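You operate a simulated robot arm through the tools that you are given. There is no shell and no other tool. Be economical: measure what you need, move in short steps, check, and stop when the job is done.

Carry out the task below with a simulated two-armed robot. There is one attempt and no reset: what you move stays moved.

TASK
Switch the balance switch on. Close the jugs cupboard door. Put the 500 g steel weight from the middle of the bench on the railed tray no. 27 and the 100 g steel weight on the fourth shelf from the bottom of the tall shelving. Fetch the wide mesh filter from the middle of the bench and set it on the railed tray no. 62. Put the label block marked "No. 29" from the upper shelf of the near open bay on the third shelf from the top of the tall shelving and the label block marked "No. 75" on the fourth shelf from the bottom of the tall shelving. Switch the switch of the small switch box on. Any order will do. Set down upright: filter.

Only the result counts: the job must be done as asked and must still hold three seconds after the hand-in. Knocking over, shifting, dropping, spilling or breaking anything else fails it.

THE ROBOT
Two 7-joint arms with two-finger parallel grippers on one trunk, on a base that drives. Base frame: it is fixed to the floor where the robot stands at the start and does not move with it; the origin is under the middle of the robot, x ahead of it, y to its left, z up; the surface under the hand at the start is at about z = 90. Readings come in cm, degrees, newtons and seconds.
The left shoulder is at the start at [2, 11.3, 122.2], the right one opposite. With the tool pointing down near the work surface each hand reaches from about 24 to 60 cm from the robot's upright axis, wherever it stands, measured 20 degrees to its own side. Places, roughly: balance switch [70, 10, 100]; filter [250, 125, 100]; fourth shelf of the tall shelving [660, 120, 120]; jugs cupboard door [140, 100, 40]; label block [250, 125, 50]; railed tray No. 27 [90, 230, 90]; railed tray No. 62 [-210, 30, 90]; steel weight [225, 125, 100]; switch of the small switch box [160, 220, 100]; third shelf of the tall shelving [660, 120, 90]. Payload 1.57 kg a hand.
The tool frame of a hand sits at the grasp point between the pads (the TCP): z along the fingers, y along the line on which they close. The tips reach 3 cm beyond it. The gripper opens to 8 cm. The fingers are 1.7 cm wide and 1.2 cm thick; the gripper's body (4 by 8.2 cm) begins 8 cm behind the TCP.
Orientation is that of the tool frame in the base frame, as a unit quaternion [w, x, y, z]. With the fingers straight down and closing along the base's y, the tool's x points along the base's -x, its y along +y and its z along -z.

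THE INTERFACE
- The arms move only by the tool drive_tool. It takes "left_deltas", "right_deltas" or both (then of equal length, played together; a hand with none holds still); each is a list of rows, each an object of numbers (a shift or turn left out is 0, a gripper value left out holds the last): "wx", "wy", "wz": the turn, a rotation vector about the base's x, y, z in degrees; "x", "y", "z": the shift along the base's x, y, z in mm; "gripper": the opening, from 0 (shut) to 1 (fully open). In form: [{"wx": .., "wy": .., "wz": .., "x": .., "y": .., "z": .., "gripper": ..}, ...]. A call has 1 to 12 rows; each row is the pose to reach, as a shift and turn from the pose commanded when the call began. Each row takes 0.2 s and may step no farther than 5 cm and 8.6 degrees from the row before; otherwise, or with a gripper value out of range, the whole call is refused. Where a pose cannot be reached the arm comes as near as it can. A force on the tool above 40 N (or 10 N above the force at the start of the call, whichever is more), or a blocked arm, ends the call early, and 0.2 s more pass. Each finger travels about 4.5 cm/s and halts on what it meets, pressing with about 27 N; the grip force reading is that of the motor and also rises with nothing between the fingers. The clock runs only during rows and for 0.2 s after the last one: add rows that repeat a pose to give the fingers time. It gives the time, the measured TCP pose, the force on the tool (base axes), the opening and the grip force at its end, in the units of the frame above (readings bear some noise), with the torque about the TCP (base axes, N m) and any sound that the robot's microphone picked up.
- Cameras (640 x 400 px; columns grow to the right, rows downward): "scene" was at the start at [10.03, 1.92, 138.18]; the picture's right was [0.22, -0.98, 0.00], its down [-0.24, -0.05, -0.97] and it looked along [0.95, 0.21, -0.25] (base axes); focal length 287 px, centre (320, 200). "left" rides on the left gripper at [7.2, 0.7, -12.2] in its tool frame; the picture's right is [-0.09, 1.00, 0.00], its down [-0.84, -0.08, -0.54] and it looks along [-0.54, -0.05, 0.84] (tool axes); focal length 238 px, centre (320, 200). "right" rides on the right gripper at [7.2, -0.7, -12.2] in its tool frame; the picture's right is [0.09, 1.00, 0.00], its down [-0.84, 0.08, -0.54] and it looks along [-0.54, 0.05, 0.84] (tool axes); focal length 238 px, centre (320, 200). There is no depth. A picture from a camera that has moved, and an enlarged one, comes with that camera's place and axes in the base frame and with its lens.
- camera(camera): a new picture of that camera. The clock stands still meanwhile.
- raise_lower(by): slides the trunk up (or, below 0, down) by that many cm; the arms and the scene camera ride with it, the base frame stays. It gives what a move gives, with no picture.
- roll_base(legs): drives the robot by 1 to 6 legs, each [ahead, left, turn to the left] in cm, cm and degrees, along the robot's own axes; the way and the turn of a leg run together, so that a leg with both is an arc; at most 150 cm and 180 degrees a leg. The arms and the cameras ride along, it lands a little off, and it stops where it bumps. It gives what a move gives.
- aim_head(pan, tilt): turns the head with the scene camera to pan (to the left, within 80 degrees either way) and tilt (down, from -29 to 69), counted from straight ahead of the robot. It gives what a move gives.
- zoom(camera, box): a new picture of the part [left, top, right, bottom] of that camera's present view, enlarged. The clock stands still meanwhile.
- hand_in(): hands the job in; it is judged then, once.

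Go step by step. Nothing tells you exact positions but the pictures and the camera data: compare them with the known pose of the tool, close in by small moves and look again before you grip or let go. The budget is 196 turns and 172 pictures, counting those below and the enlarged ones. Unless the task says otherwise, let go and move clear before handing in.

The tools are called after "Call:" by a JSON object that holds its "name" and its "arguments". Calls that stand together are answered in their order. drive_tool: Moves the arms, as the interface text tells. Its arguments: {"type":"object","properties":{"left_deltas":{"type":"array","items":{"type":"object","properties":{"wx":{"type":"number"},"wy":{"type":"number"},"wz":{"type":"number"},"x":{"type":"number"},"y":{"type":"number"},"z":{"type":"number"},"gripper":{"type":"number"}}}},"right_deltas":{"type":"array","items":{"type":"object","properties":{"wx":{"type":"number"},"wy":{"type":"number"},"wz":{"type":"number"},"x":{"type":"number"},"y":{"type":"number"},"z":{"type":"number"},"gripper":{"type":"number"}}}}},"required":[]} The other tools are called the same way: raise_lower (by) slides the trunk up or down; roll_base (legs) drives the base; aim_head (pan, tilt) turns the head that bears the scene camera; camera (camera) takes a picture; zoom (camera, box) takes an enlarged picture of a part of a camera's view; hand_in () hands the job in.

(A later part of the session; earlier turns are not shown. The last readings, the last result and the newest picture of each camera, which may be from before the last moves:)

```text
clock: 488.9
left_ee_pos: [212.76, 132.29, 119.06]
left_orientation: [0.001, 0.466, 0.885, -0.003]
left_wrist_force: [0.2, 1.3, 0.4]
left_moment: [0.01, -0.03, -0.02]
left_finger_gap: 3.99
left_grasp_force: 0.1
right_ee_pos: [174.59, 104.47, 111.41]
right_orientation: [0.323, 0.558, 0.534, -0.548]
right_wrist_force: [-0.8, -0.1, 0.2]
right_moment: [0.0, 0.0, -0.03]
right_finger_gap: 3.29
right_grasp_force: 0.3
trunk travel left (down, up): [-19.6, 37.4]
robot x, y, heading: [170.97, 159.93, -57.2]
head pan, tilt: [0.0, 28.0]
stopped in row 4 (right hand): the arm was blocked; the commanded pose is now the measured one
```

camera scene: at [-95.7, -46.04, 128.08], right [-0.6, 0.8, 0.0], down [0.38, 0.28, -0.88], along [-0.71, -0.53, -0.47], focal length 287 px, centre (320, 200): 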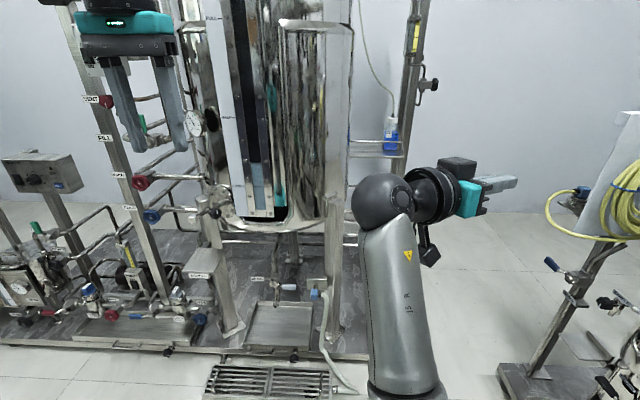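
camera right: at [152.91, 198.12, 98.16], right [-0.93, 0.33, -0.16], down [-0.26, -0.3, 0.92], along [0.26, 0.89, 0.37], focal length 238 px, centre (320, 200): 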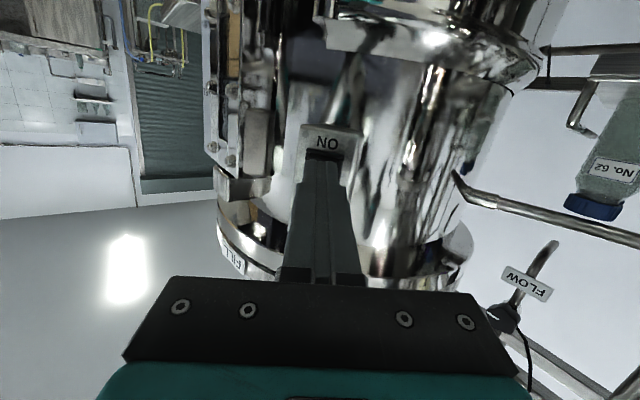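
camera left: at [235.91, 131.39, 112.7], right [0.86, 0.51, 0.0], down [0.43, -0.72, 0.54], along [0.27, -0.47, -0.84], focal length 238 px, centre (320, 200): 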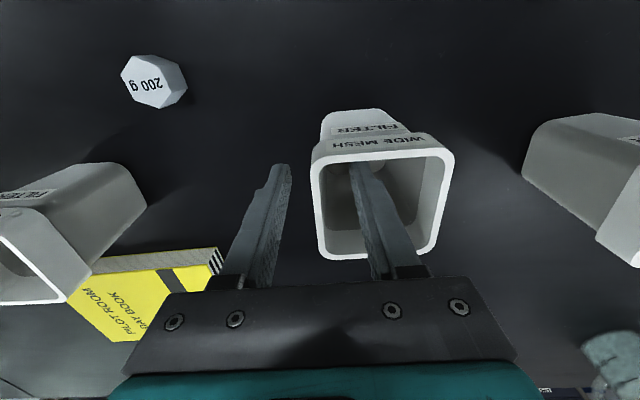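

Call:
{"name": "drive_tool", "arguments": {"right_deltas": [{"x": 15, "y": -20, "z": 20}, {"x": 30, "y": -40, "z": 40}, {"wx": 4, "wy": -0.6, "wz": 7.3, "x": 45, "y": -50, "z": 60}, {"wx": 8, "wy": -1.2, "wz": 14.6, "x": 60, "y": -50, "z": 60}, {"wx": 11.9, "wy": -1.7, "wz": 21.9, "x": 75, "y": -50, "z": 60}, {"wx": 15.9, "wy": -2.3, "wz": 29.3, "x": 90, "y": -50, "z": 60}, {"wx": 19.9, "wy": -2.9, "wz": 36.6, "x": 100, "y": -50, "z": 60}, {"wx": 22, "wy": -3.2, "wz": 42, "x": 100, "y": -50, "z": 60}]}}

Call:
{"name": "camera", "arguments": {"camera": "scene"}}

```text
clock: 490.7
left_ee_pos: [212.63, 132.31, 119.14]
left_orientation: [0.001, 0.466, 0.885, -0.002]
left_wrist_force: [-0.1, -0.2, -0.6]
left_moment: [-0.01, -0.01, -0.01]
left_finger_gap: 3.98
left_grasp_force: 0.0
right_ee_pos: [184.89, 99.72, 117.44]
right_orientation: [0.399, 0.394, 0.782, -0.27]
right_wrist_force: [-0.9, 1.1, 1.0]
right_moment: [0.01, 0.0, -0.01]
right_finger_gap: 7.99
right_grasp_force: 0.1
trunk travel left (down, up): [-19.6, 37.4]
robot x, y, heading: [171.21, 159.67, -57.5]
head pan, tilt: [0.0, 28.0]
```

```text
24 pictures are left
camera scene: at [176.46, 151.01, 128.08], right [-0.84, -0.54, 0.0], down [-0.25, 0.4, -0.88], along [0.48, -0.74, -0.47], focal length 287 px, centre (320, 200)
```

scene: 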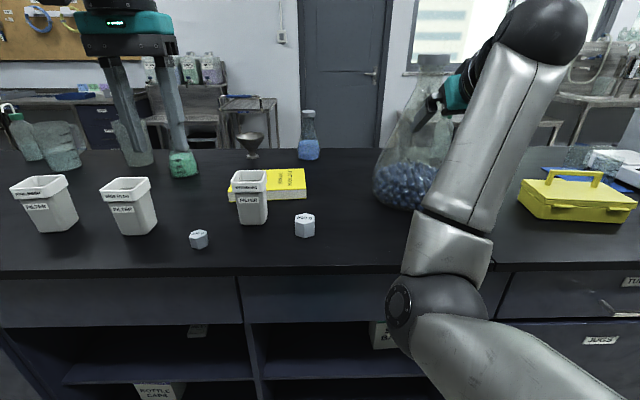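

Good pose. Move over the weight (left 24.3, forward 5.4) and lower part-way.

Call:
{"name": "roll_base", "arguments": {"legs": [[5.4, 24.3, 0]]}}

Call:
{"name": "drive_tool", "arguments": {"right_deltas": [{"z": -30}, {"z": -55}]}}

Call:
{"name": "raise_lower", "arguments": {"by": -10}}

Call:
{"name": "camera", "arguments": {"camera": "right"}}

```text
clock: 492.5
left_ee_pos: [235.91, 141.07, 119.16]
left_orientation: [0.001, 0.464, 0.886, -0.004]
left_wrist_force: [1.2, 0.0, 0.2]
left_moment: [-0.03, 0.0, 0.0]
left_finger_gap: 4.0
left_grasp_force: 0.0
right_ee_pos: [208.29, 108.38, 117.32]
right_orientation: [0.401, 0.393, 0.783, -0.27]
right_wrist_force: [0.2, -0.8, 0.1]
right_moment: [0.03, 0.02, 0.01]
right_finger_gap: 7.97
right_grasp_force: 0.1
trunk travel left (down, up): [-19.6, 37.4]
robot x, y, heading: [193.88, 168.37, -57.1]
head pan, tilt: [0.0, 28.0]
```

```text
clock: 493.1
left_ee_pos: [235.92, 141.13, 119.1]
left_orientation: [0.001, 0.464, 0.886, -0.002]
left_wrist_force: [0.1, -0.2, -0.1]
left_moment: [0.0, 0.02, 0.02]
left_finger_gap: 4.0
left_grasp_force: 0.2
right_ee_pos: [208.36, 108.58, 112.07]
right_orientation: [0.402, 0.393, 0.782, -0.27]
right_wrist_force: [0.3, -0.6, 1.1]
right_moment: [-0.01, -0.03, -0.01]
right_finger_gap: 7.98
right_grasp_force: 0.0
trunk travel left (down, up): [-19.6, 37.4]
robot x, y, heading: [193.89, 168.15, -56.8]
head pan, tilt: [0.0, 28.0]
```

```text
clock: 494.5
left_ee_pos: [235.91, 141.05, 109.04]
left_orientation: [0.001, 0.463, 0.886, -0.003]
left_wrist_force: [0.7, -0.2, -0.2]
left_moment: [-0.02, 0.0, -0.02]
left_finger_gap: 4.0
left_grasp_force: 0.0
right_ee_pos: [208.48, 108.45, 102.03]
right_orientation: [0.4, 0.393, 0.783, -0.269]
right_wrist_force: [-0.2, -0.8, -0.1]
right_moment: [-0.07, 0.01, 0.03]
right_finger_gap: 7.97
right_grasp_force: 0.0
trunk travel left (down, up): [-9.6, 47.4]
robot x, y, heading: [194.15, 168.52, -57.3]
head pan, tilt: [0.0, 28.0]
```

```text
23 pictures are left
camera right: at [200.1, 119.84, 102.59], right [0.79, 0.58, -0.18], down [0.15, 0.11, 0.98], along [0.59, -0.81, 0.0], focal length 238 px, centre (320, 200)
```

right: 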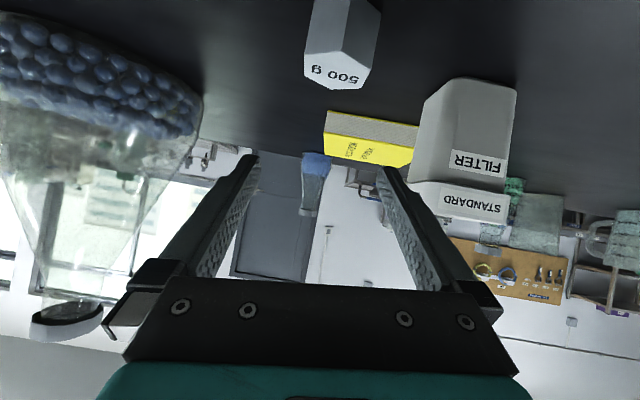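

The hand is rolled ~10°; level it, then lower and grip.

Call:
{"name": "drive_tool", "arguments": {"right_deltas": [{"wx": 2.1, "wy": -3.8, "wz": -2.7}, {"wx": 4.3, "wy": -7.7, "wz": -5.5}, {"wx": 4.3, "wy": -7.7, "wz": -5.5}]}}

Call:
{"name": "raise_lower", "arguments": {"by": -8.5}}

Call:
{"name": "camera", "arguments": {"camera": "right"}}

```text
clock: 495.3
left_ee_pos: [236.0, 141.15, 109.11]
left_orientation: [0.001, 0.463, 0.886, -0.002]
left_wrist_force: [0.0, -0.6, 0.1]
left_moment: [0.0, 0.0, 0.02]
left_finger_gap: 4.0
left_grasp_force: 0.0
right_ee_pos: [208.29, 108.41, 102.0]
right_orientation: [0.424, 0.463, 0.743, -0.233]
right_wrist_force: [0.4, -0.7, 0.1]
right_moment: [-0.02, 0.03, -0.02]
right_finger_gap: 8.01
right_grasp_force: 0.0
trunk travel left (down, up): [-9.6, 47.4]
robot x, y, heading: [194.17, 168.1, -57.1]
head pan, tilt: [0.0, 28.0]
```

```text
clock: 496.5
left_ee_pos: [235.94, 141.05, 100.6]
left_orientation: [0.001, 0.463, 0.886, -0.002]
left_wrist_force: [0.9, 0.0, 0.1]
left_moment: [0.02, 0.02, -0.02]
left_finger_gap: 4.02
left_grasp_force: 0.1
right_ee_pos: [208.35, 108.49, 93.55]
right_orientation: [0.424, 0.462, 0.743, -0.233]
right_wrist_force: [-0.1, 0.4, 0.7]
right_moment: [-0.03, 0.01, -0.03]
right_finger_gap: 7.99
right_grasp_force: 0.1
trunk travel left (down, up): [-1.1, 55.9]
robot x, y, heading: [194.28, 168.4, -57.3]
head pan, tilt: [0.0, 28.0]
```

```text
22 pictures are left
camera right: at [201.16, 120.58, 93.94], right [0.86, 0.51, -0.03], down [0.02, 0.03, 1.0], along [0.51, -0.86, 0.01], focal length 238 px, centre (320, 200)
```

right: 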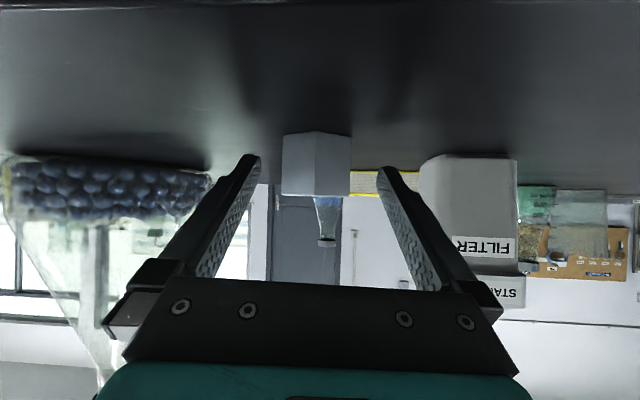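

Call:
{"name": "drive_tool", "arguments": {"right_deltas": [{"gripper": 0.6}, {"gripper": 0.4}, {"gripper": 0.3}, {"gripper": 0.3}, {"gripper": 0.3}, {"gripper": 0.3}]}}

Call:
{"name": "raise_lower", "arguments": {"by": 16}}

Call:
{"name": "roll_base", "arguments": {"legs": [[0, -6, 1.5], [9, 0, 0]]}}

Call:
{"name": "camera", "arguments": {"camera": "left"}}

```text
clock: 497.9
left_ee_pos: [236.0, 141.12, 100.56]
left_orientation: [0.001, 0.463, 0.886, -0.003]
left_wrist_force: [-0.4, 1.0, 0.6]
left_moment: [0.02, 0.02, -0.01]
left_finger_gap: 4.0
left_grasp_force: 0.1
right_ee_pos: [208.29, 108.41, 93.43]
right_orientation: [0.424, 0.462, 0.744, -0.232]
right_wrist_force: [-0.6, -1.1, 1.0]
right_moment: [-0.07, 0.18, -0.06]
right_finger_gap: 4.43
right_grasp_force: 26.9
trunk travel left (down, up): [-1.1, 55.9]
robot x, y, heading: [193.87, 168.11, -56.9]
head pan, tilt: [0.0, 28.0]
```

```text
clock: 499.7
left_ee_pos: [235.96, 141.11, 116.56]
left_orientation: [0.001, 0.463, 0.886, -0.003]
left_wrist_force: [0.0, -0.3, -0.1]
left_moment: [-0.01, 0.0, -0.03]
left_finger_gap: 4.0
left_grasp_force: 0.0
right_ee_pos: [208.39, 108.46, 109.41]
right_orientation: [0.424, 0.462, 0.744, -0.231]
right_wrist_force: [-0.5, -0.8, -4.6]
right_moment: [0.1, 0.01, 0.03]
right_finger_gap: 4.35
right_grasp_force: 27.1
trunk travel left (down, up): [-17.1, 39.9]
robot x, y, heading: [194.27, 168.63, -57.0]
head pan, tilt: [0.0, 28.0]
```

```text
clock: 501.4
left_ee_pos: [236.89, 130.93, 116.69]
left_orientation: [0.0, 0.453, 0.892, -0.002]
left_wrist_force: [0.6, 0.7, -0.1]
left_moment: [0.05, -0.01, 0.01]
left_finger_gap: 3.99
left_grasp_force: 0.1
right_ee_pos: [210.19, 97.68, 109.33]
right_orientation: [0.426, 0.453, 0.75, -0.226]
right_wrist_force: [0.4, -0.5, -5.4]
right_moment: [0.05, 0.09, -0.03]
right_finger_gap: 4.35
right_grasp_force: 27.7
trunk travel left (down, up): [-17.1, 39.9]
robot x, y, heading: [194.53, 157.15, -55.6]
head pan, tilt: [0.0, 28.0]
```

```text
21 pictures are left
camera left: at [233.15, 137.23, 128.73], right [0.86, 0.51, 0.0], down [0.43, -0.72, 0.54], along [0.28, -0.47, -0.84], focal length 238 px, centre (320, 200)
```

left: 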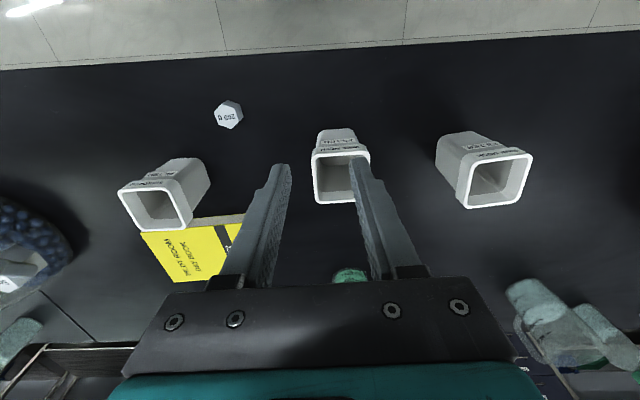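

Wall is 7.3 ahead and 1.0 right. Raise the right arm 10 cm, move, then lower the trunk and pinch.

Call:
{"name": "drive_tool", "arguments": {"right_deltas": [{"z": 40}, {"z": 80}, {"z": 110}]}}

Call:
{"name": "roll_base", "arguments": {"legs": [[7.2, -1, 0]]}}

Call:
{"name": "raise_lower", "arguments": {"by": -11.5}}

Call:
{"name": "camera", "arguments": {"camera": "left"}}

```text
clock: 502.2
left_ee_pos: [236.79, 131.06, 116.65]
left_orientation: [0.001, 0.453, 0.892, -0.002]
left_wrist_force: [0.2, 0.8, 0.4]
left_moment: [0.02, -0.02, 0.0]
left_finger_gap: 4.02
left_grasp_force: 0.1
right_ee_pos: [209.89, 97.46, 120.47]
right_orientation: [0.426, 0.453, 0.75, -0.226]
right_wrist_force: [-1.3, -0.7, -4.4]
right_moment: [0.1, 0.05, -0.02]
right_finger_gap: 4.33
right_grasp_force: 26.8
trunk travel left (down, up): [-17.1, 39.9]
robot x, y, heading: [194.41, 156.92, -55.4]
head pan, tilt: [0.0, 28.0]
```

```text
clock: 503.2
left_ee_pos: [240.23, 124.64, 116.62]
left_orientation: [0.0, 0.451, 0.892, -0.001]
left_wrist_force: [0.2, -0.2, -0.7]
left_moment: [0.01, 0.01, -0.02]
left_finger_gap: 4.03
left_grasp_force: 0.1
right_ee_pos: [213.55, 90.86, 120.45]
right_orientation: [0.427, 0.452, 0.75, -0.226]
right_wrist_force: [0.3, -0.6, -5.0]
right_moment: [0.09, 0.05, -0.04]
right_finger_gap: 4.32
right_grasp_force: 26.6
trunk travel left (down, up): [-17.1, 39.9]
robot x, y, heading: [197.53, 150.99, -55.5]
head pan, tilt: [0.0, 28.0]
```

```text
clock: 504.7
left_ee_pos: [240.08, 124.69, 105.1]
left_orientation: [0.0, 0.452, 0.892, -0.002]
left_wrist_force: [-0.6, -0.1, 0.0]
left_moment: [0.01, 0.01, 0.02]
left_finger_gap: 3.98
left_grasp_force: 0.0
right_ee_pos: [213.42, 91.17, 108.83]
right_orientation: [0.427, 0.451, 0.751, -0.225]
right_wrist_force: [-0.3, -0.2, -4.5]
right_moment: [0.05, 0.06, -0.02]
right_finger_gap: 4.36
right_grasp_force: 27.0
trunk travel left (down, up): [-5.6, 51.4]
robot x, y, heading: [197.93, 150.84, -55.2]
head pan, tilt: [0.0, 28.0]
```

```text
20 pictures are left
camera left: at [236.36, 130.95, 117.28], right [0.86, 0.52, 0.0], down [0.43, -0.72, 0.55], along [0.28, -0.47, -0.84], focal length 238 px, centre (320, 200)
```

left: 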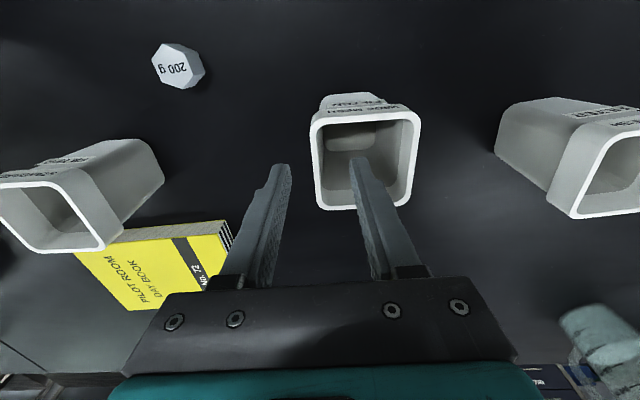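

Call:
{"name": "raise_lower", "arguments": {"by": -4.4}}

Call:
{"name": "drive_tool", "arguments": {"left_deltas": [{"gripper": 0.3}, {"gripper": 0.15}, {"gripper": 0}, {"gripper": 0}, {"gripper": 0}, {"gripper": 0}]}}

Call:
{"name": "raise_lower", "arguments": {"by": 28}}

Call:
{"name": "roll_base", "arguments": {"legs": [[-27, 0, 0]]}}

Call:
{"name": "camera", "arguments": {"camera": "scene"}}

```text
clock: 505.6
left_ee_pos: [239.63, 125.7, 101.32]
left_orientation: [0.005, 0.452, 0.892, -0.007]
left_wrist_force: [-0.1, -0.6, 0.4]
left_moment: [0.0, -0.01, -0.01]
left_finger_gap: 4.0
left_grasp_force: 0.1
right_ee_pos: [211.91, 93.39, 112.24]
right_orientation: [0.478, 0.435, 0.72, -0.253]
right_wrist_force: [-0.2, 0.2, -6.2]
right_moment: [0.12, 0.06, 0.02]
right_finger_gap: 4.34
right_grasp_force: 27.3
trunk travel left (down, up): [-1.2, 55.8]
robot x, y, heading: [197.25, 151.37, -55.4]
head pan, tilt: [0.0, 28.0]
```

```text
clock: 506.9
left_ee_pos: [239.64, 125.77, 101.4]
left_orientation: [0.007, 0.451, 0.893, -0.007]
left_wrist_force: [2.1, 1.2, 10.5]
left_moment: [0.52, -0.68, -0.03]
left_finger_gap: 0.4
left_grasp_force: 24.8
right_ee_pos: [211.84, 93.42, 112.42]
right_orientation: [0.479, 0.434, 0.72, -0.253]
right_wrist_force: [-0.7, -0.5, -4.1]
right_moment: [0.08, 0.04, -0.05]
right_finger_gap: 4.32
right_grasp_force: 26.8
trunk travel left (down, up): [-1.2, 55.8]
robot x, y, heading: [197.69, 150.76, -55.6]
head pan, tilt: [0.0, 28.0]
```

```text
clock: 509.8
left_ee_pos: [240.09, 124.74, 128.63]
left_orientation: [0.002, 0.452, 0.892, -0.002]
left_wrist_force: [0.4, 0.5, -1.0]
left_moment: [-0.01, 0.04, -0.01]
left_finger_gap: 0.35
left_grasp_force: 24.4
right_ee_pos: [213.49, 91.07, 132.44]
right_orientation: [0.426, 0.452, 0.751, -0.225]
right_wrist_force: [1.0, -0.5, -4.4]
right_moment: [0.09, 0.07, 0.0]
right_finger_gap: 4.31
right_grasp_force: 27.0
trunk travel left (down, up): [-29.2, 27.8]
robot x, y, heading: [197.57, 150.65, -55.3]
head pan, tilt: [0.0, 28.0]
```

```text
clock: 511.7
left_ee_pos: [224.91, 147.77, 128.68]
left_orientation: [0.001, 0.445, 0.896, -0.002]
left_wrist_force: [0.2, 0.4, -0.4]
left_moment: [-0.05, 0.03, 0.0]
left_finger_gap: 0.35
left_grasp_force: 24.3
right_ee_pos: [198.64, 113.55, 132.53]
right_orientation: [0.428, 0.446, 0.754, -0.222]
right_wrist_force: [-0.7, 0.2, -5.3]
right_moment: [0.1, 0.04, 0.0]
right_finger_gap: 4.32
right_grasp_force: 27.4
trunk travel left (down, up): [-29.2, 27.8]
robot x, y, heading: [182.05, 173.28, -54.5]
head pan, tilt: [0.0, 28.0]
```

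```text
19 pictures are left
camera scene: at [187.7, 164.71, 137.68], right [-0.81, -0.58, 0.0], down [-0.27, 0.38, -0.88], along [0.51, -0.72, -0.47], focal length 287 px, centre (320, 200)
```

scene: 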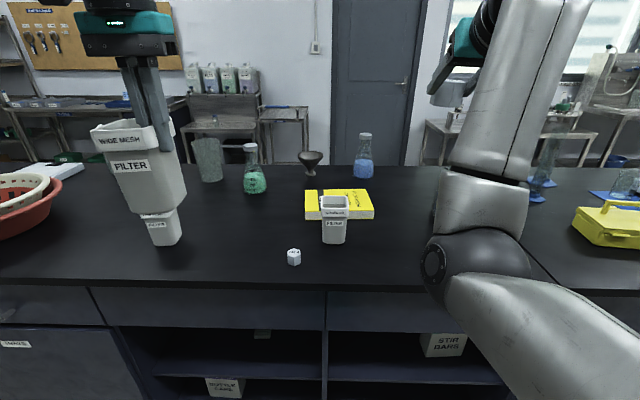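

Both items in hand. Drive to the skid's end (l≈355), face the side wall and look into the rear aisle.

Call:
{"name": "roll_base", "arguments": {"legs": [[0, 0, 89], [112, 0, 0], [0, 0, 90]]}}

Call:
{"name": "aim_head", "arguments": {"pan": 25, "tilt": 22}}

Call:
{"name": "camera", "arguments": {"camera": "scene"}}

```text
clock: 525.1
left_ee_pos: [229.66, 263.62, 128.63]
left_orientation: [-0.003, 0.895, -0.446, -0.001]
left_wrist_force: [0.7, -0.2, -0.6]
left_moment: [0.02, 0.01, -0.02]
left_finger_gap: 0.34
left_grasp_force: 24.8
right_ee_pos: [256.0, 297.61, 132.53]
right_orientation: [-0.222, 0.754, -0.446, -0.428]
right_wrist_force: [0.5, -0.5, -5.5]
right_moment: [-0.12, -0.09, -0.01]
right_finger_gap: 4.33
right_grasp_force: 26.9
trunk travel left (down, up): [-29.2, 27.8]
robot x, y, heading: [272.61, 238.19, 125.6]
head pan, tilt: [0.0, 28.0]
```

```text
clock: 526.0
left_ee_pos: [229.7, 263.62, 128.67]
left_orientation: [-0.003, 0.895, -0.445, 0.0]
left_wrist_force: [-0.2, 0.2, -0.5]
left_moment: [-0.01, -0.01, 0.0]
left_finger_gap: 0.34
left_grasp_force: 24.0
right_ee_pos: [255.94, 297.67, 132.51]
right_orientation: [-0.222, 0.754, -0.447, -0.427]
right_wrist_force: [0.3, 0.8, -4.1]
right_moment: [-0.08, -0.04, 0.02]
right_finger_gap: 4.32
right_grasp_force: 27.0
trunk travel left (down, up): [-29.2, 27.8]
robot x, y, heading: [272.76, 238.22, 125.4]
head pan, tilt: [25.0, 22.0]
```

```text
18 pictures are left
camera scene: at [263.79, 243.58, 138.63], right [0.49, 0.87, 0.0], down [0.33, -0.19, -0.93], along [-0.81, 0.46, -0.38], focal length 287 px, centre (320, 200)
```

scene: 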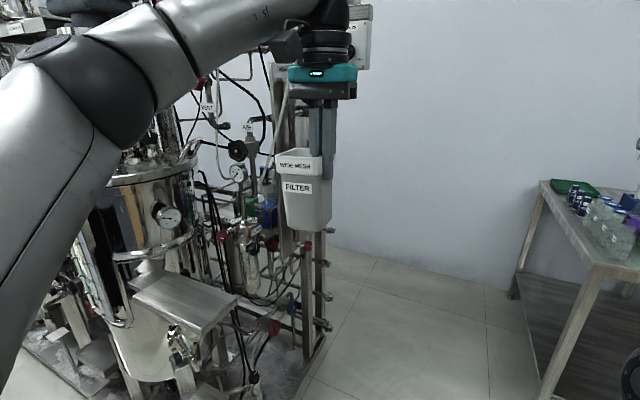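

The rear corridor (n' −164 to −263) is clear. Enter: forward 108, turn to face along it, slide to its middle.

Call:
{"name": "roll_base", "arguments": {"legs": [[108, 0, 0], [0, 0, 89.1], [0, -78, 0]]}}

Call:
{"name": "aim_head", "arguments": {"pan": 30, "tilt": 20}}

Call:
{"name": "camera", "arguments": {"camera": "scene"}}

```text
clock: 529.1
left_ee_pos: [209.26, 302.57, 133.79]
left_orientation: [0.004, 0.86, -0.504, -0.078]
left_wrist_force: [-0.3, 0.1, 0.3]
left_moment: [0.01, -0.03, -0.01]
left_finger_gap: 0.32
left_grasp_force: 24.6
right_ee_pos: [231.19, 336.31, 133.85]
right_orientation: [-0.217, 0.748, -0.444, -0.444]
right_wrist_force: [1.1, 0.7, -3.8]
right_moment: [-0.12, -0.07, 0.04]
right_finger_gap: 4.32
right_grasp_force: 27.3
trunk travel left (down, up): [-29.2, 27.8]
robot x, y, heading: [244.08, 279.55, 126.1]
head pan, tilt: [25.0, 22.0]
stopped in leg 1: the robot was blocked; the commanded pose is now the measured one
```

```text
clock: 529.8
left_ee_pos: [209.27, 302.66, 133.78]
left_orientation: [0.005, 0.86, -0.505, -0.078]
left_wrist_force: [0.2, -0.6, -0.3]
left_moment: [0.02, -0.02, -0.02]
left_finger_gap: 0.37
left_grasp_force: 24.9
right_ee_pos: [231.26, 336.32, 134.17]
right_orientation: [-0.219, 0.746, -0.443, -0.447]
right_wrist_force: [-0.1, -1.6, -5.2]
right_moment: [-0.13, -0.1, 0.02]
right_finger_gap: 4.32
right_grasp_force: 26.5
trunk travel left (down, up): [-29.2, 27.8]
robot x, y, heading: [243.37, 279.94, 125.6]
head pan, tilt: [30.0, 20.0]
```

```text
17 pictures are left
camera scene: at [239.4, 281.4, 139.25], right [0.41, 0.91, 0.0], down [0.28, -0.12, -0.95], along [-0.87, 0.39, -0.3], focal length 287 px, centre (320, 200)
```

scene: 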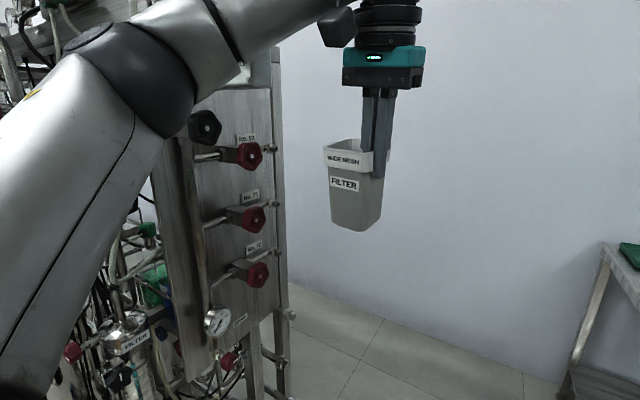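

The left elbow grazed the skid-end panel. Back off, shift 14 cm away from it, and go on.

Call:
{"name": "roll_base", "arguments": {"legs": [[-7, 0, 0], [0, -15, 0], [62, 0, 0], [0, 0, 88.9]]}}

Call:
{"name": "camera", "arguments": {"camera": "scene"}}

```text
clock: 538.6
left_ee_pos: [196.74, 293.82, 131.43]
left_orientation: [0.04, 0.966, 0.256, -0.027]
left_wrist_force: [-0.3, -0.1, -0.1]
left_moment: [0.02, -0.01, -0.01]
left_finger_gap: 0.35
left_grasp_force: 24.6
right_ee_pos: [163.19, 316.56, 132.32]
right_orientation: [0.148, 0.849, 0.216, -0.458]
right_wrist_force: [0.4, -0.4, -6.0]
right_moment: [0.01, -0.13, -0.01]
right_finger_gap: 4.32
right_grasp_force: 26.7
trunk travel left (down, up): [-29.2, 27.8]
robot x, y, heading: [223.01, 332.58, -144.4]
head pan, tilt: [30.0, 20.0]
```

```text
16 pictures are left
camera scene: at [217.86, 324.12, 139.0], right [-0.91, 0.41, 0.0], down [0.14, 0.31, -0.94], along [-0.39, -0.86, -0.34], focal length 287 px, centre (320, 200)
```

scene: 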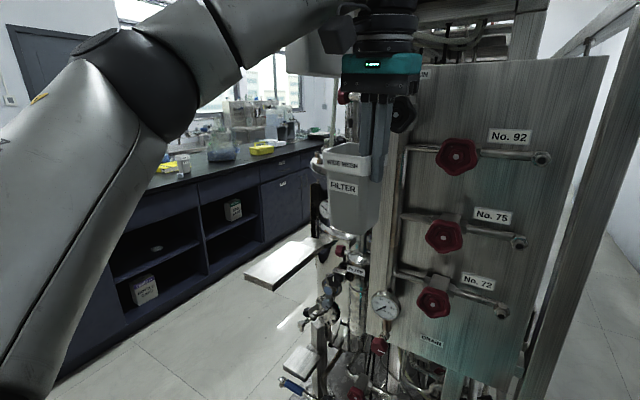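

Slide right 80 cm into the corridor and look along it.

Call:
{"name": "roll_base", "arguments": {"legs": [[0, -80, -1]]}}

Call:
{"name": "camera", "arguments": {"camera": "scene"}}

```text
clock: 542.9
left_ee_pos: [151.3, 357.11, 131.2]
left_orientation: [0.036, 0.966, 0.255, -0.029]
left_wrist_force: [-0.6, 0.0, -0.8]
left_moment: [-0.01, 0.01, 0.02]
left_finger_gap: 0.31
left_grasp_force: 24.2
right_ee_pos: [117.95, 380.05, 132.4]
right_orientation: [0.144, 0.85, 0.216, -0.458]
right_wrist_force: [-0.2, 0.3, -4.2]
right_moment: [0.03, -0.14, 0.0]
right_finger_gap: 4.29
right_grasp_force: 26.5
trunk travel left (down, up): [-29.2, 27.8]
robot x, y, heading: [177.25, 396.34, -144.7]
head pan, tilt: [30.0, 20.0]
```

```text
15 pictures are left
camera scene: at [172.59, 387.37, 138.96], right [-0.91, 0.42, 0.0], down [0.14, 0.31, -0.94], along [-0.39, -0.85, -0.34], focal length 287 px, centre (320, 200)
```

scene: 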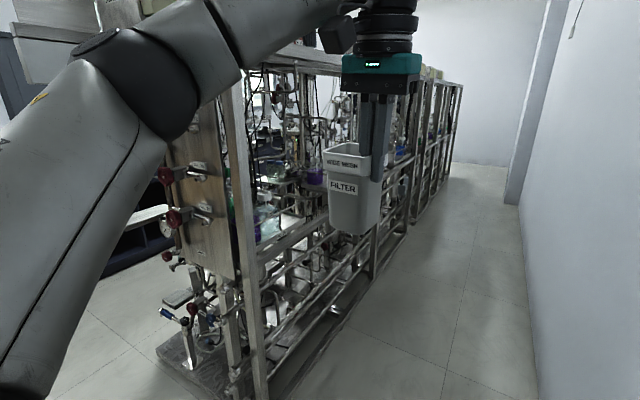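

Clear corridor; tray 27 with its feed bottle is visible from behind. Drive along it to l≈222 and turn to face the tray.

Call:
{"name": "roll_base", "arguments": {"legs": [[75, -3, 0], [74, -5, 0], [0, 0, 89.2]]}}

Call:
{"name": "aim_head", "arguments": {"pan": 0, "tilt": 35}}

Call:
{"name": "camera", "arguments": {"camera": "scene"}}

```text
clock: 554.3
left_ee_pos: [88.78, 289.49, 131.13]
left_orientation: [0.047, 0.52, 0.853, 0.004]
left_wrist_force: [0.0, 0.1, 0.0]
left_moment: [-0.01, 0.03, -0.04]
left_finger_gap: 0.35
left_grasp_force: 24.3
right_ee_pos: [64.74, 256.99, 132.35]
right_orientation: [0.421, 0.463, 0.745, -0.231]
right_wrist_force: [0.2, -0.4, -6.6]
right_moment: [0.15, 0.05, -0.03]
right_finger_gap: 4.31
right_grasp_force: 26.9
trunk travel left (down, up): [-29.2, 27.8]
robot x, y, heading: [50.83, 317.12, -57.1]
head pan, tilt: [30.0, 20.0]
```

```text
clock: 555.3
left_ee_pos: [88.95, 289.34, 131.15]
left_orientation: [0.046, 0.52, 0.853, 0.004]
left_wrist_force: [-0.1, -0.6, -0.5]
left_moment: [0.01, 0.0, 0.0]
left_finger_gap: 0.33
left_grasp_force: 24.1
right_ee_pos: [64.79, 256.91, 132.41]
right_orientation: [0.422, 0.462, 0.745, -0.23]
right_wrist_force: [-0.6, -0.1, -3.9]
right_moment: [0.14, 0.04, 0.02]
right_finger_gap: 4.32
right_grasp_force: 27.1
trunk travel left (down, up): [-29.2, 27.8]
robot x, y, heading: [50.86, 317.05, -57.0]
head pan, tilt: [0.0, 35.0]
```

```text
14 pictures are left
camera scene: at [55.95, 308.75, 136.58], right [-0.84, -0.55, 0.0], down [-0.31, 0.48, -0.82], along [0.45, -0.69, -0.57], focal length 287 px, centre (320, 200)
```

scene: 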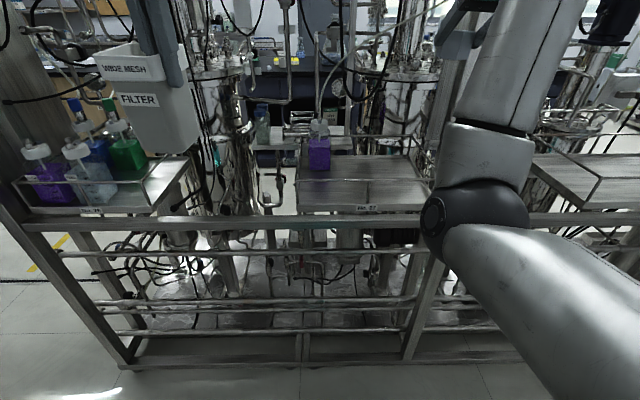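

Tray "No. 27" is plainly visible and open from this side. Raise the filter hand, lower the right hand to just above rail height, then drive in 23 cm.

Call:
{"name": "drive_tool", "arguments": {"left_deltas": [{"z": 30}, {"z": 60}, {"z": 90}, {"z": 120}], "right_deltas": [{"z": -25}, {"z": -50}, {"z": -75}, {"z": -100}]}}

Call:
{"name": "raise_lower", "arguments": {"by": -19}}

Call:
{"name": "roll_base", "arguments": {"legs": [[0, 5, 1.5], [21, 0, 0]]}}

Call:
{"name": "camera", "arguments": {"camera": "right"}}

Call:
{"name": "camera", "arguments": {"camera": "scene"}}

```text
clock: 556.3
left_ee_pos: [89.09, 294.97, 137.03]
left_orientation: [0.047, 0.519, 0.854, 0.004]
left_wrist_force: [0.7, -0.5, -0.6]
left_moment: [0.04, 0.05, -0.01]
left_finger_gap: 0.35
left_grasp_force: 25.1
left hand out of reach, approached as far as the arm can: row 1, 2, 3, 4
right_ee_pos: [64.71, 256.82, 122.07]
right_orientation: [0.422, 0.462, 0.745, -0.23]
right_wrist_force: [-0.6, -1.4, -5.3]
right_moment: [0.12, 0.02, -0.01]
right_finger_gap: 4.33
right_grasp_force: 27.2
trunk travel left (down, up): [-29.2, 27.8]
robot x, y, heading: [50.6, 317.18, -57.0]
head pan, tilt: [0.0, 35.0]
```

```text
clock: 558.4
left_ee_pos: [89.06, 295.0, 118.11]
left_orientation: [0.046, 0.52, 0.853, 0.004]
left_wrist_force: [0.5, 0.0, -0.3]
left_moment: [-0.02, 0.03, 0.0]
left_finger_gap: 0.34
left_grasp_force: 24.3
right_ee_pos: [64.61, 256.91, 103.12]
right_orientation: [0.421, 0.463, 0.745, -0.231]
right_wrist_force: [0.5, 0.2, -5.1]
right_moment: [0.1, 0.08, -0.01]
right_finger_gap: 4.31
right_grasp_force: 26.8
trunk travel left (down, up): [-10.2, 46.8]
robot x, y, heading: [50.43, 316.97, -57.0]
head pan, tilt: [0.0, 35.0]
```

```text
clock: 560.5
left_ee_pos: [105.15, 282.25, 118.03]
left_orientation: [0.047, 0.51, 0.859, 0.006]
left_wrist_force: [0.2, 0.4, -0.4]
left_moment: [0.02, 0.03, 0.01]
left_finger_gap: 0.36
left_grasp_force: 24.3
right_ee_pos: [81.77, 243.58, 103.02]
right_orientation: [0.424, 0.453, 0.751, -0.225]
right_wrist_force: [-0.4, 0.2, -4.4]
right_moment: [0.09, 0.05, 0.0]
right_finger_gap: 4.34
right_grasp_force: 27.2
trunk travel left (down, up): [-10.2, 46.8]
robot x, y, heading: [66.2, 303.41, -55.7]
head pan, tilt: [0.0, 35.0]
```

```text
13 pictures are left
camera right: at [74.17, 255.44, 103.66], right [0.85, 0.53, -0.03], down [0.02, 0.02, 1.0], along [0.53, -0.85, 0.0], focal length 238 px, centre (320, 200)
```

right: 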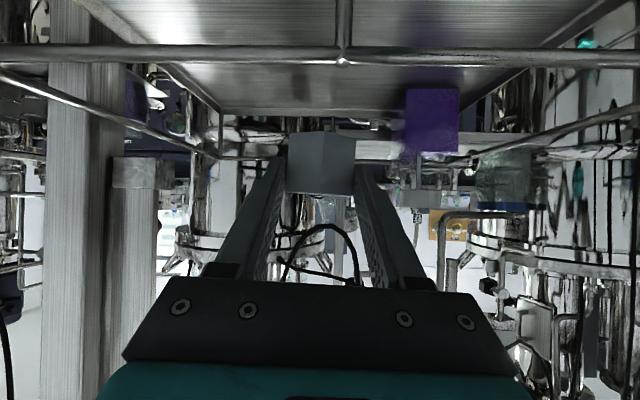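

```text
12 pictures are left
camera scene: at [71.63, 295.18, 117.57], right [-0.82, -0.57, 0.0], down [-0.33, 0.47, -0.82], along [0.46, -0.67, -0.57], focal length 287 px, centre (320, 200)
```

scene: 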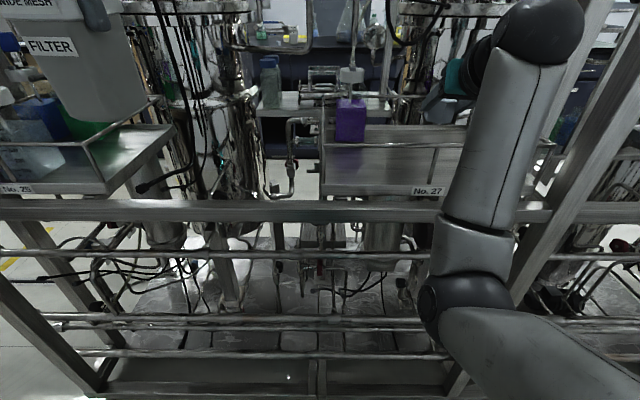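

The rail stands ~10 cm above the tray, so I'll steepen the hand by ~21° (weight leaning slightly) to clear the rail with hand and camera, then advance 3 cm.

Call:
{"name": "drive_tool", "arguments": {"right_deltas": [{"wx": 6.1, "wy": 3.7, "z": 10}, {"wx": 12.3, "wy": 7.4, "z": 20}, {"wx": 18.4, "wy": 11.1, "z": 20}, {"wx": 18.4, "wy": 11.1, "z": 20}]}}

Call:
{"name": "roll_base", "arguments": {"legs": [[3, 0, 0]]}}

Call:
{"name": "camera", "arguments": {"camera": "right"}}

```text
clock: 561.5
left_ee_pos: [105.04, 282.31, 118.08]
left_orientation: [0.047, 0.509, 0.86, 0.004]
left_wrist_force: [-0.9, -0.5, -0.9]
left_moment: [0.0, -0.01, 0.02]
left_finger_gap: 0.33
left_grasp_force: 24.0
right_ee_pos: [81.71, 243.67, 105.26]
right_orientation: [0.271, 0.491, 0.815, -0.144]
right_wrist_force: [-0.4, 0.7, -5.2]
right_moment: [0.05, -0.01, 0.04]
right_finger_gap: 4.36
right_grasp_force: 26.8
trunk travel left (down, up): [-10.2, 46.8]
robot x, y, heading: [66.14, 303.58, -55.9]
head pan, tilt: [0.0, 35.0]
```

```text
clock: 562.3
left_ee_pos: [106.84, 279.94, 118.04]
left_orientation: [0.046, 0.509, 0.86, 0.005]
left_wrist_force: [-0.9, 0.5, -0.4]
left_moment: [0.01, 0.01, -0.01]
left_finger_gap: 0.32
left_grasp_force: 24.3
right_ee_pos: [83.45, 241.14, 105.12]
right_orientation: [0.272, 0.491, 0.815, -0.145]
right_wrist_force: [0.4, -0.3, -4.9]
right_moment: [0.05, 0.06, -0.01]
right_finger_gap: 4.33
right_grasp_force: 27.3
trunk travel left (down, up): [-10.2, 46.8]
robot x, y, heading: [67.84, 300.91, -55.2]
head pan, tilt: [0.0, 35.0]
```

```text
11 pictures are left
camera right: at [76.56, 251.95, 110.81], right [0.84, 0.54, -0.02], down [0.21, -0.29, 0.93], along [0.5, -0.79, -0.36], focal length 238 px, centre (320, 200)
```

right: 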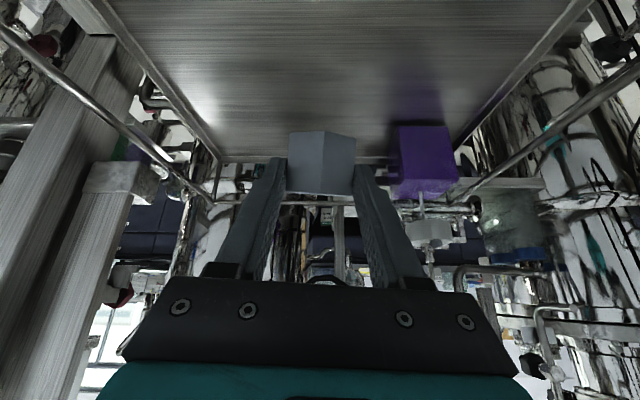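

Over the tray, clear of the rail and bottle. Lower by the trunk 9 cm, then gently to contact.

Call:
{"name": "raise_lower", "arguments": {"by": -8.5}}

Call:
{"name": "drive_tool", "arguments": {"right_deltas": [{"z": -6}, {"z": -12}, {"z": -17}, {"z": -22}, {"z": -27}, {"z": -32}, {"z": -37}]}}

```text
clock: 563.5
left_ee_pos: [106.77, 279.85, 109.57]
left_orientation: [0.047, 0.509, 0.86, 0.005]
left_wrist_force: [0.0, -0.5, -0.6]
left_moment: [0.02, 0.0, 0.03]
left_finger_gap: 0.36
left_grasp_force: 24.2
right_ee_pos: [83.5, 241.08, 96.67]
right_orientation: [0.273, 0.491, 0.815, -0.146]
right_wrist_force: [0.3, -0.1, -4.7]
right_moment: [0.07, 0.03, -0.02]
right_finger_gap: 4.34
right_grasp_force: 27.1
trunk travel left (down, up): [-1.7, 55.3]
robot x, y, heading: [68.04, 301.08, -55.5]
head pan, tilt: [0.0, 35.0]
```

```text
clock: 565.1
left_ee_pos: [106.74, 279.98, 109.53]
left_orientation: [0.047, 0.509, 0.86, 0.004]
left_wrist_force: [-0.8, 0.2, 0.0]
left_moment: [0.03, -0.01, 0.0]
left_finger_gap: 0.34
left_grasp_force: 23.5
right_ee_pos: [83.23, 241.12, 93.34]
right_orientation: [0.275, 0.49, 0.814, -0.146]
right_wrist_force: [0.1, 2.5, 3.4]
right_moment: [-0.09, -0.05, 0.05]
right_finger_gap: 4.34
right_grasp_force: 26.0
trunk travel left (down, up): [-1.7, 55.3]
robot x, y, heading: [67.68, 300.79, -55.6]
head pan, tilt: [0.0, 35.0]
```

Contact. Release slowly so the weight settles on its base, then lift straight up.

Call:
{"name": "drive_tool", "arguments": {"right_deltas": [{"gripper": 0.56}, {"gripper": 0.6}, {"gripper": 0.7}, {"gripper": 0.85}, {"gripper": 1}, {"gripper": 1}]}}

Call:
{"name": "raise_lower", "arguments": {"by": 18}}

Call:
{"name": "camera", "arguments": {"camera": "right"}}

```text
clock: 566.5
left_ee_pos: [106.89, 279.95, 109.61]
left_orientation: [0.047, 0.508, 0.86, 0.004]
left_wrist_force: [-0.8, 0.0, -0.4]
left_moment: [0.02, 0.02, 0.01]
left_finger_gap: 0.33
left_grasp_force: 24.9
right_ee_pos: [83.44, 241.04, 92.9]
right_orientation: [0.272, 0.491, 0.815, -0.145]
right_wrist_force: [0.5, -0.9, -0.1]
right_moment: [-0.02, 0.01, 0.0]
right_finger_gap: 8.0
right_grasp_force: 0.0
trunk travel left (down, up): [-1.7, 55.3]
robot x, y, heading: [67.83, 300.84, -55.6]
head pan, tilt: [0.0, 35.0]
```

```text
clock: 568.5
left_ee_pos: [106.86, 279.88, 127.53]
left_orientation: [0.047, 0.508, 0.86, 0.005]
left_wrist_force: [0.7, -0.2, -0.4]
left_moment: [0.01, 0.01, 0.0]
left_finger_gap: 0.35
left_grasp_force: 24.6
right_ee_pos: [83.31, 241.09, 111.01]
right_orientation: [0.272, 0.491, 0.815, -0.145]
right_wrist_force: [0.0, -0.5, 1.0]
right_moment: [-0.01, 0.06, -0.01]
right_finger_gap: 7.99
right_grasp_force: 0.0
trunk travel left (down, up): [-19.7, 37.3]
robot x, y, heading: [67.72, 300.86, -55.3]
head pan, tilt: [0.0, 35.0]
```

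```text
10 pictures are left
camera right: at [76.4, 251.93, 116.66], right [0.84, 0.54, -0.02], down [0.21, -0.29, 0.93], along [0.5, -0.79, -0.36], focal length 238 px, centre (320, 200)
```

right: 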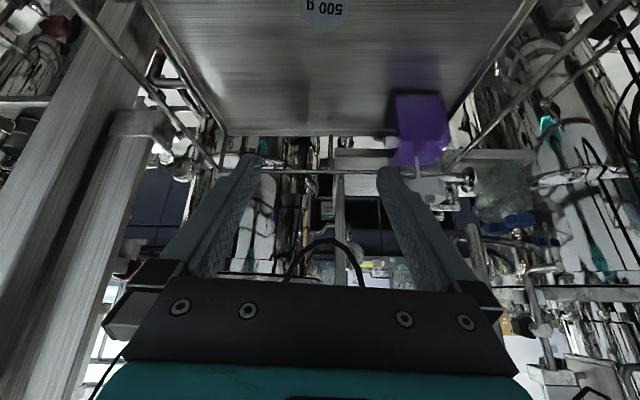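

The 500 g weight stands on tray No. 27. Back away from the frame and slide along the corridor toward tray 62, checking en route.

Call:
{"name": "roll_base", "arguments": {"legs": [[-22, 0, 0], [0, -100, 0], [0, -100, 0]]}}

Call:
{"name": "aim_head", "arguments": {"pan": -60, "tilt": 25}}

Call:
{"name": "camera", "arguments": {"camera": "scene"}}

```text
clock: 579.8
left_ee_pos: [-72.13, 186.59, 127.52]
left_orientation: [0.047, 0.516, 0.855, 0.005]
left_wrist_force: [-0.4, 0.1, -1.2]
left_moment: [0.01, -0.01, -0.01]
left_finger_gap: 0.35
left_grasp_force: 24.6
right_ee_pos: [-96.29, 148.17, 111.01]
right_orientation: [0.271, 0.498, 0.811, -0.147]
right_wrist_force: [-0.4, 0.1, 0.0]
right_moment: [0.0, 0.0, -0.02]
right_finger_gap: 7.99
right_grasp_force: 0.1
trunk travel left (down, up): [-19.7, 37.3]
robot x, y, heading: [-110.66, 208.76, -56.4]
head pan, tilt: [0.0, 35.0]
```

```text
clock: 581.0
left_ee_pos: [-72.15, 186.69, 127.58]
left_orientation: [0.048, 0.515, 0.856, 0.004]
left_wrist_force: [-0.3, -1.3, 0.0]
left_moment: [0.0, 0.02, 0.0]
left_finger_gap: 0.35
left_grasp_force: 24.7
right_ee_pos: [-96.32, 148.2, 111.06]
right_orientation: [0.272, 0.498, 0.81, -0.147]
right_wrist_force: [-0.2, -0.5, -0.4]
right_moment: [-0.01, 0.01, 0.05]
right_finger_gap: 8.01
right_grasp_force: 0.2
trunk travel left (down, up): [-19.7, 37.3]
robot x, y, heading: [-110.47, 208.35, -56.6]
head pan, tilt: [-60.0, 25.0]
```

```text
9 pictures are left
camera scene: at [-114.29, 199.21, 128.65], right [-0.9, 0.45, 0.0], down [0.19, 0.38, -0.91], along [-0.4, -0.81, -0.42], focal length 287 px, centre (320, 200)
```

scene: 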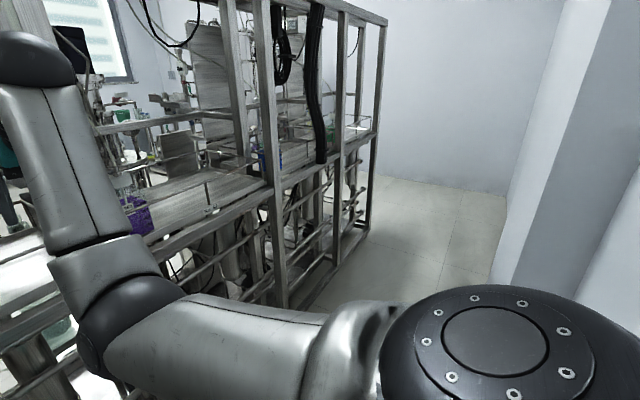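

Continue: the target is near the skid's end. Correct heading, then slide 206 cm.

Call:
{"name": "roll_base", "arguments": {"legs": [[3, 0, 1.3], [0, -103, 0], [0, -103, 0]]}}

Call:
{"name": "aim_head", "arguments": {"pan": 12, "tilt": 32}}

Call:
{"name": "camera", "arguments": {"camera": "scene"}}

```text
clock: 590.4
left_ee_pos: [-217.04, 78.03, 127.59]
left_orientation: [0.047, 0.491, 0.87, 0.003]
left_wrist_force: [-0.5, 0.3, -0.5]
left_moment: [0.01, 0.06, 0.01]
left_finger_gap: 0.32
left_grasp_force: 25.2
right_ee_pos: [-237.38, 39.45, 111.07]
right_orientation: [0.277, 0.457, 0.836, -0.125]
right_wrist_force: [7.0, 18.2, 2.7]
right_moment: [0.02, 0.03, -0.29]
right_finger_gap: 6.64
right_grasp_force: 0.2
trunk travel left (down, up): [-19.7, 37.3]
robot x, y, heading: [-257.25, 97.31, -53.1]
head pan, tilt: [-60.0, 25.0]
stopped in leg 3: the force on the tool passed its limit at 48 N (the readings are from after the stop); the commanded pose is now the measured one
```

```text
clock: 591.8
left_ee_pos: [-217.1, 78.06, 127.56]
left_orientation: [0.046, 0.491, 0.87, 0.004]
left_wrist_force: [-0.1, 1.0, -0.8]
left_moment: [0.0, 0.02, 0.02]
left_finger_gap: 0.35
left_grasp_force: 24.8
right_ee_pos: [-237.54, 39.4, 110.95]
right_orientation: [0.277, 0.458, 0.835, -0.125]
right_wrist_force: [11.6, 18.8, 3.7]
right_moment: [0.0, 0.01, -0.11]
right_finger_gap: 6.21
right_grasp_force: 0.1
trunk travel left (down, up): [-19.7, 37.3]
robot x, y, heading: [-256.92, 97.18, -53.2]
head pan, tilt: [12.0, 32.0]
```

```text
8 pictures are left
camera scene: at [-249.5, 90.65, 127.55], right [-0.66, -0.75, 0.0], down [-0.4, 0.35, -0.85], along [0.64, -0.56, -0.53], focal length 287 px, centre (320, 200)
```

scene: 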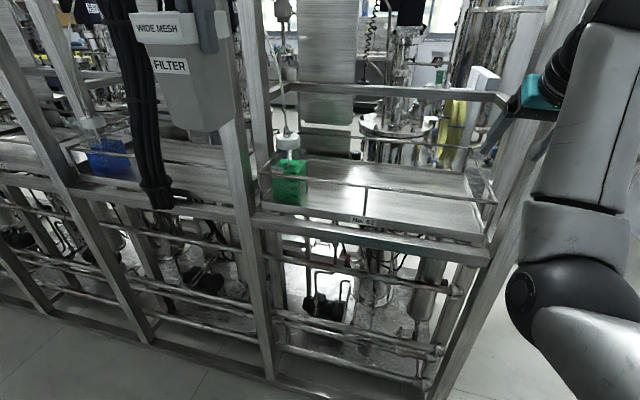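

Tray No. 62 is right here, free except for a green bottle at its left; my right fingers touched the end post. Free them, retract the right arm, straighten and extend the filter hand.

Call:
{"name": "roll_base", "arguments": {"legs": [[0, 5, 0], [-9, 0, -2.3]]}}

Call:
{"name": "drive_tool", "arguments": {"left_deltas": [{"wx": 1.1, "wy": 2.4, "x": 12, "y": -16}, {"wx": 2.2, "wy": 4.8, "x": 24, "y": -33}, {"wx": 2.2, "wy": 4.8, "x": 36, "y": -49}, {"wx": 2.2, "wy": 4.8, "x": 48, "y": -66}, {"wx": 2.2, "wy": 4.8, "x": 48, "y": -66}], "right_deltas": [{"x": -18, "y": 26, "z": 20, "gripper": 0}, {"x": -36, "y": 52, "z": 40}, {"x": -54, "y": 78, "z": 60}, {"x": -72, "y": 104, "z": 80}, {"x": -72, "y": 104, "z": 80}]}}

```text
clock: 593.5
left_ee_pos: [-219.11, 86.46, 127.44]
left_orientation: [0.048, 0.509, 0.859, 0.003]
left_wrist_force: [0.5, 0.8, -0.1]
left_moment: [-0.02, -0.01, -0.03]
left_finger_gap: 0.35
left_grasp_force: 24.9
right_ee_pos: [-241.34, 48.6, 110.97]
right_orientation: [0.273, 0.477, 0.825, -0.131]
right_wrist_force: [-0.6, 0.0, 0.2]
right_moment: [-0.01, 0.0, 0.04]
right_finger_gap: 8.0
right_grasp_force: 0.1
trunk travel left (down, up): [-19.7, 37.3]
robot x, y, heading: [-257.84, 107.26, -55.5]
head pan, tilt: [12.0, 32.0]
```

```text
clock: 594.7
left_ee_pos: [-215.24, 84.74, 123.81]
left_orientation: [0.001, 0.51, 0.86, -0.001]
left_wrist_force: [0.2, 0.2, -0.1]
left_moment: [0.0, 0.04, 0.0]
left_finger_gap: 0.36
left_grasp_force: 24.2
left hand out of reach, approached as far as the arm can: row 1, 2, 3, 4, 5
right_ee_pos: [-248.46, 51.22, 119.47]
right_orientation: [0.273, 0.477, 0.825, -0.132]
right_wrist_force: [-0.3, -0.3, 0.0]
right_moment: [0.01, 0.03, 0.02]
right_finger_gap: 0.01
right_grasp_force: 14.4
right hand out of reach, approached as far as the arm can: row 2, 3, 4, 5
trunk travel left (down, up): [-19.7, 37.3]
robot x, y, heading: [-257.93, 106.93, -55.4]
head pan, tilt: [12.0, 32.0]
```

Filter hand is upright. Shift right 32 so the right arm passes outside the end post, and advance 30 cm.

Call:
{"name": "roll_base", "arguments": {"legs": [[0, -32, 0], [28, 0, 0]]}}

Call:
{"name": "camera", "arguments": {"camera": "scene"}}

```text
clock: 598.3
left_ee_pos: [-225.27, 43.84, 123.76]
left_orientation: [0.001, 0.511, 0.859, -0.001]
left_wrist_force: [-0.4, 0.1, -0.7]
left_moment: [-0.01, 0.04, -0.01]
left_finger_gap: 0.32
left_grasp_force: 24.9
right_ee_pos: [-258.65, 10.27, 119.47]
right_orientation: [0.273, 0.48, 0.823, -0.132]
right_wrist_force: [0.0, 0.0, -0.3]
right_moment: [0.04, 0.02, 0.03]
right_finger_gap: 0.0
right_grasp_force: 20.9
trunk travel left (down, up): [-19.7, 37.3]
robot x, y, heading: [-267.71, 66.78, -55.9]
head pan, tilt: [12.0, 32.0]
```

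```text
7 pictures are left
camera scene: at [-261.03, 59.47, 127.54], right [-0.69, -0.72, 0.0], down [-0.38, 0.37, -0.85], along [0.61, -0.59, -0.53], focal length 287 px, centre (320, 200)
```

scene: 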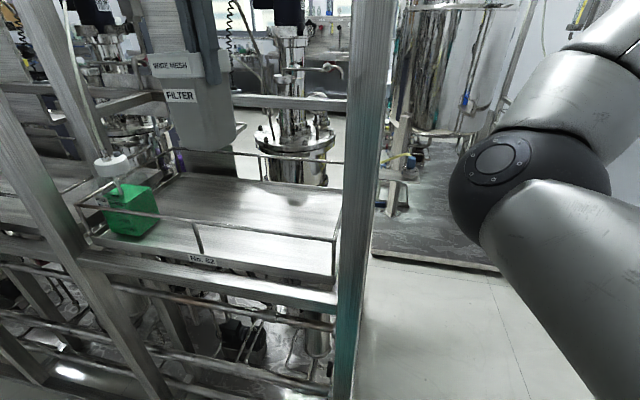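

Clear. Advance 17 more, then lower.

Call:
{"name": "roll_base", "arguments": {"legs": [[17, 0, 0]]}}

Call:
{"name": "raise_lower", "arguments": {"by": -12}}

Call:
{"name": "camera", "arguments": {"camera": "scene"}}

```text
clock: 599.8
left_ee_pos: [-215.85, 30.26, 123.89]
left_orientation: [0.002, 0.509, 0.86, -0.001]
left_wrist_force: [-1.0, 0.1, -0.8]
left_moment: [0.04, 0.04, -0.01]
left_finger_gap: 0.36
left_grasp_force: 24.3
right_ee_pos: [-249.08, -3.31, 119.41]
right_orientation: [0.274, 0.478, 0.824, -0.132]
right_wrist_force: [0.2, -0.9, 0.5]
right_moment: [-0.01, 0.02, 0.01]
right_finger_gap: 0.0
right_grasp_force: 21.5
trunk travel left (down, up): [-19.7, 37.3]
robot x, y, heading: [-258.58, 53.04, -55.9]
head pan, tilt: [12.0, 32.0]
```

```text
clock: 601.3
left_ee_pos: [-215.9, 30.33, 111.79]
left_orientation: [0.001, 0.51, 0.86, -0.001]
left_wrist_force: [-0.1, 0.1, -0.9]
left_moment: [0.0, 0.03, -0.01]
left_finger_gap: 0.34
left_grasp_force: 24.7
right_ee_pos: [-249.19, -3.08, 107.57]
right_orientation: [0.273, 0.478, 0.824, -0.132]
right_wrist_force: [0.6, 0.3, 0.0]
right_moment: [0.01, 0.01, 0.01]
right_finger_gap: 0.03
right_grasp_force: 21.6
trunk travel left (down, up): [-7.7, 49.3]
robot x, y, heading: [-258.82, 52.86, -55.5]
head pan, tilt: [12.0, 32.0]
```

```text
6 pictures are left
camera scene: at [-251.76, 45.93, 115.55], right [-0.69, -0.72, 0.0], down [-0.38, 0.37, -0.85], along [0.61, -0.58, -0.53], focal length 287 px, centre (320, 200)
```

scene: 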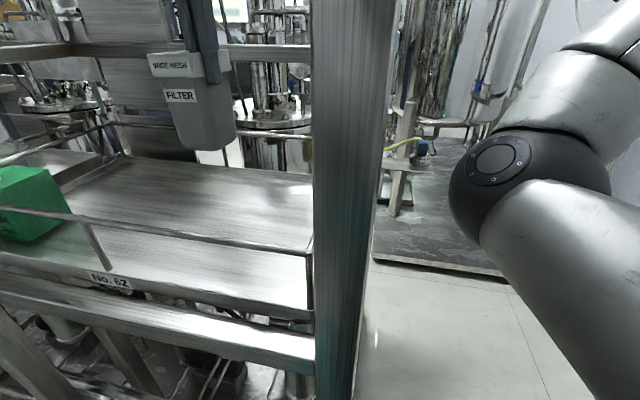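

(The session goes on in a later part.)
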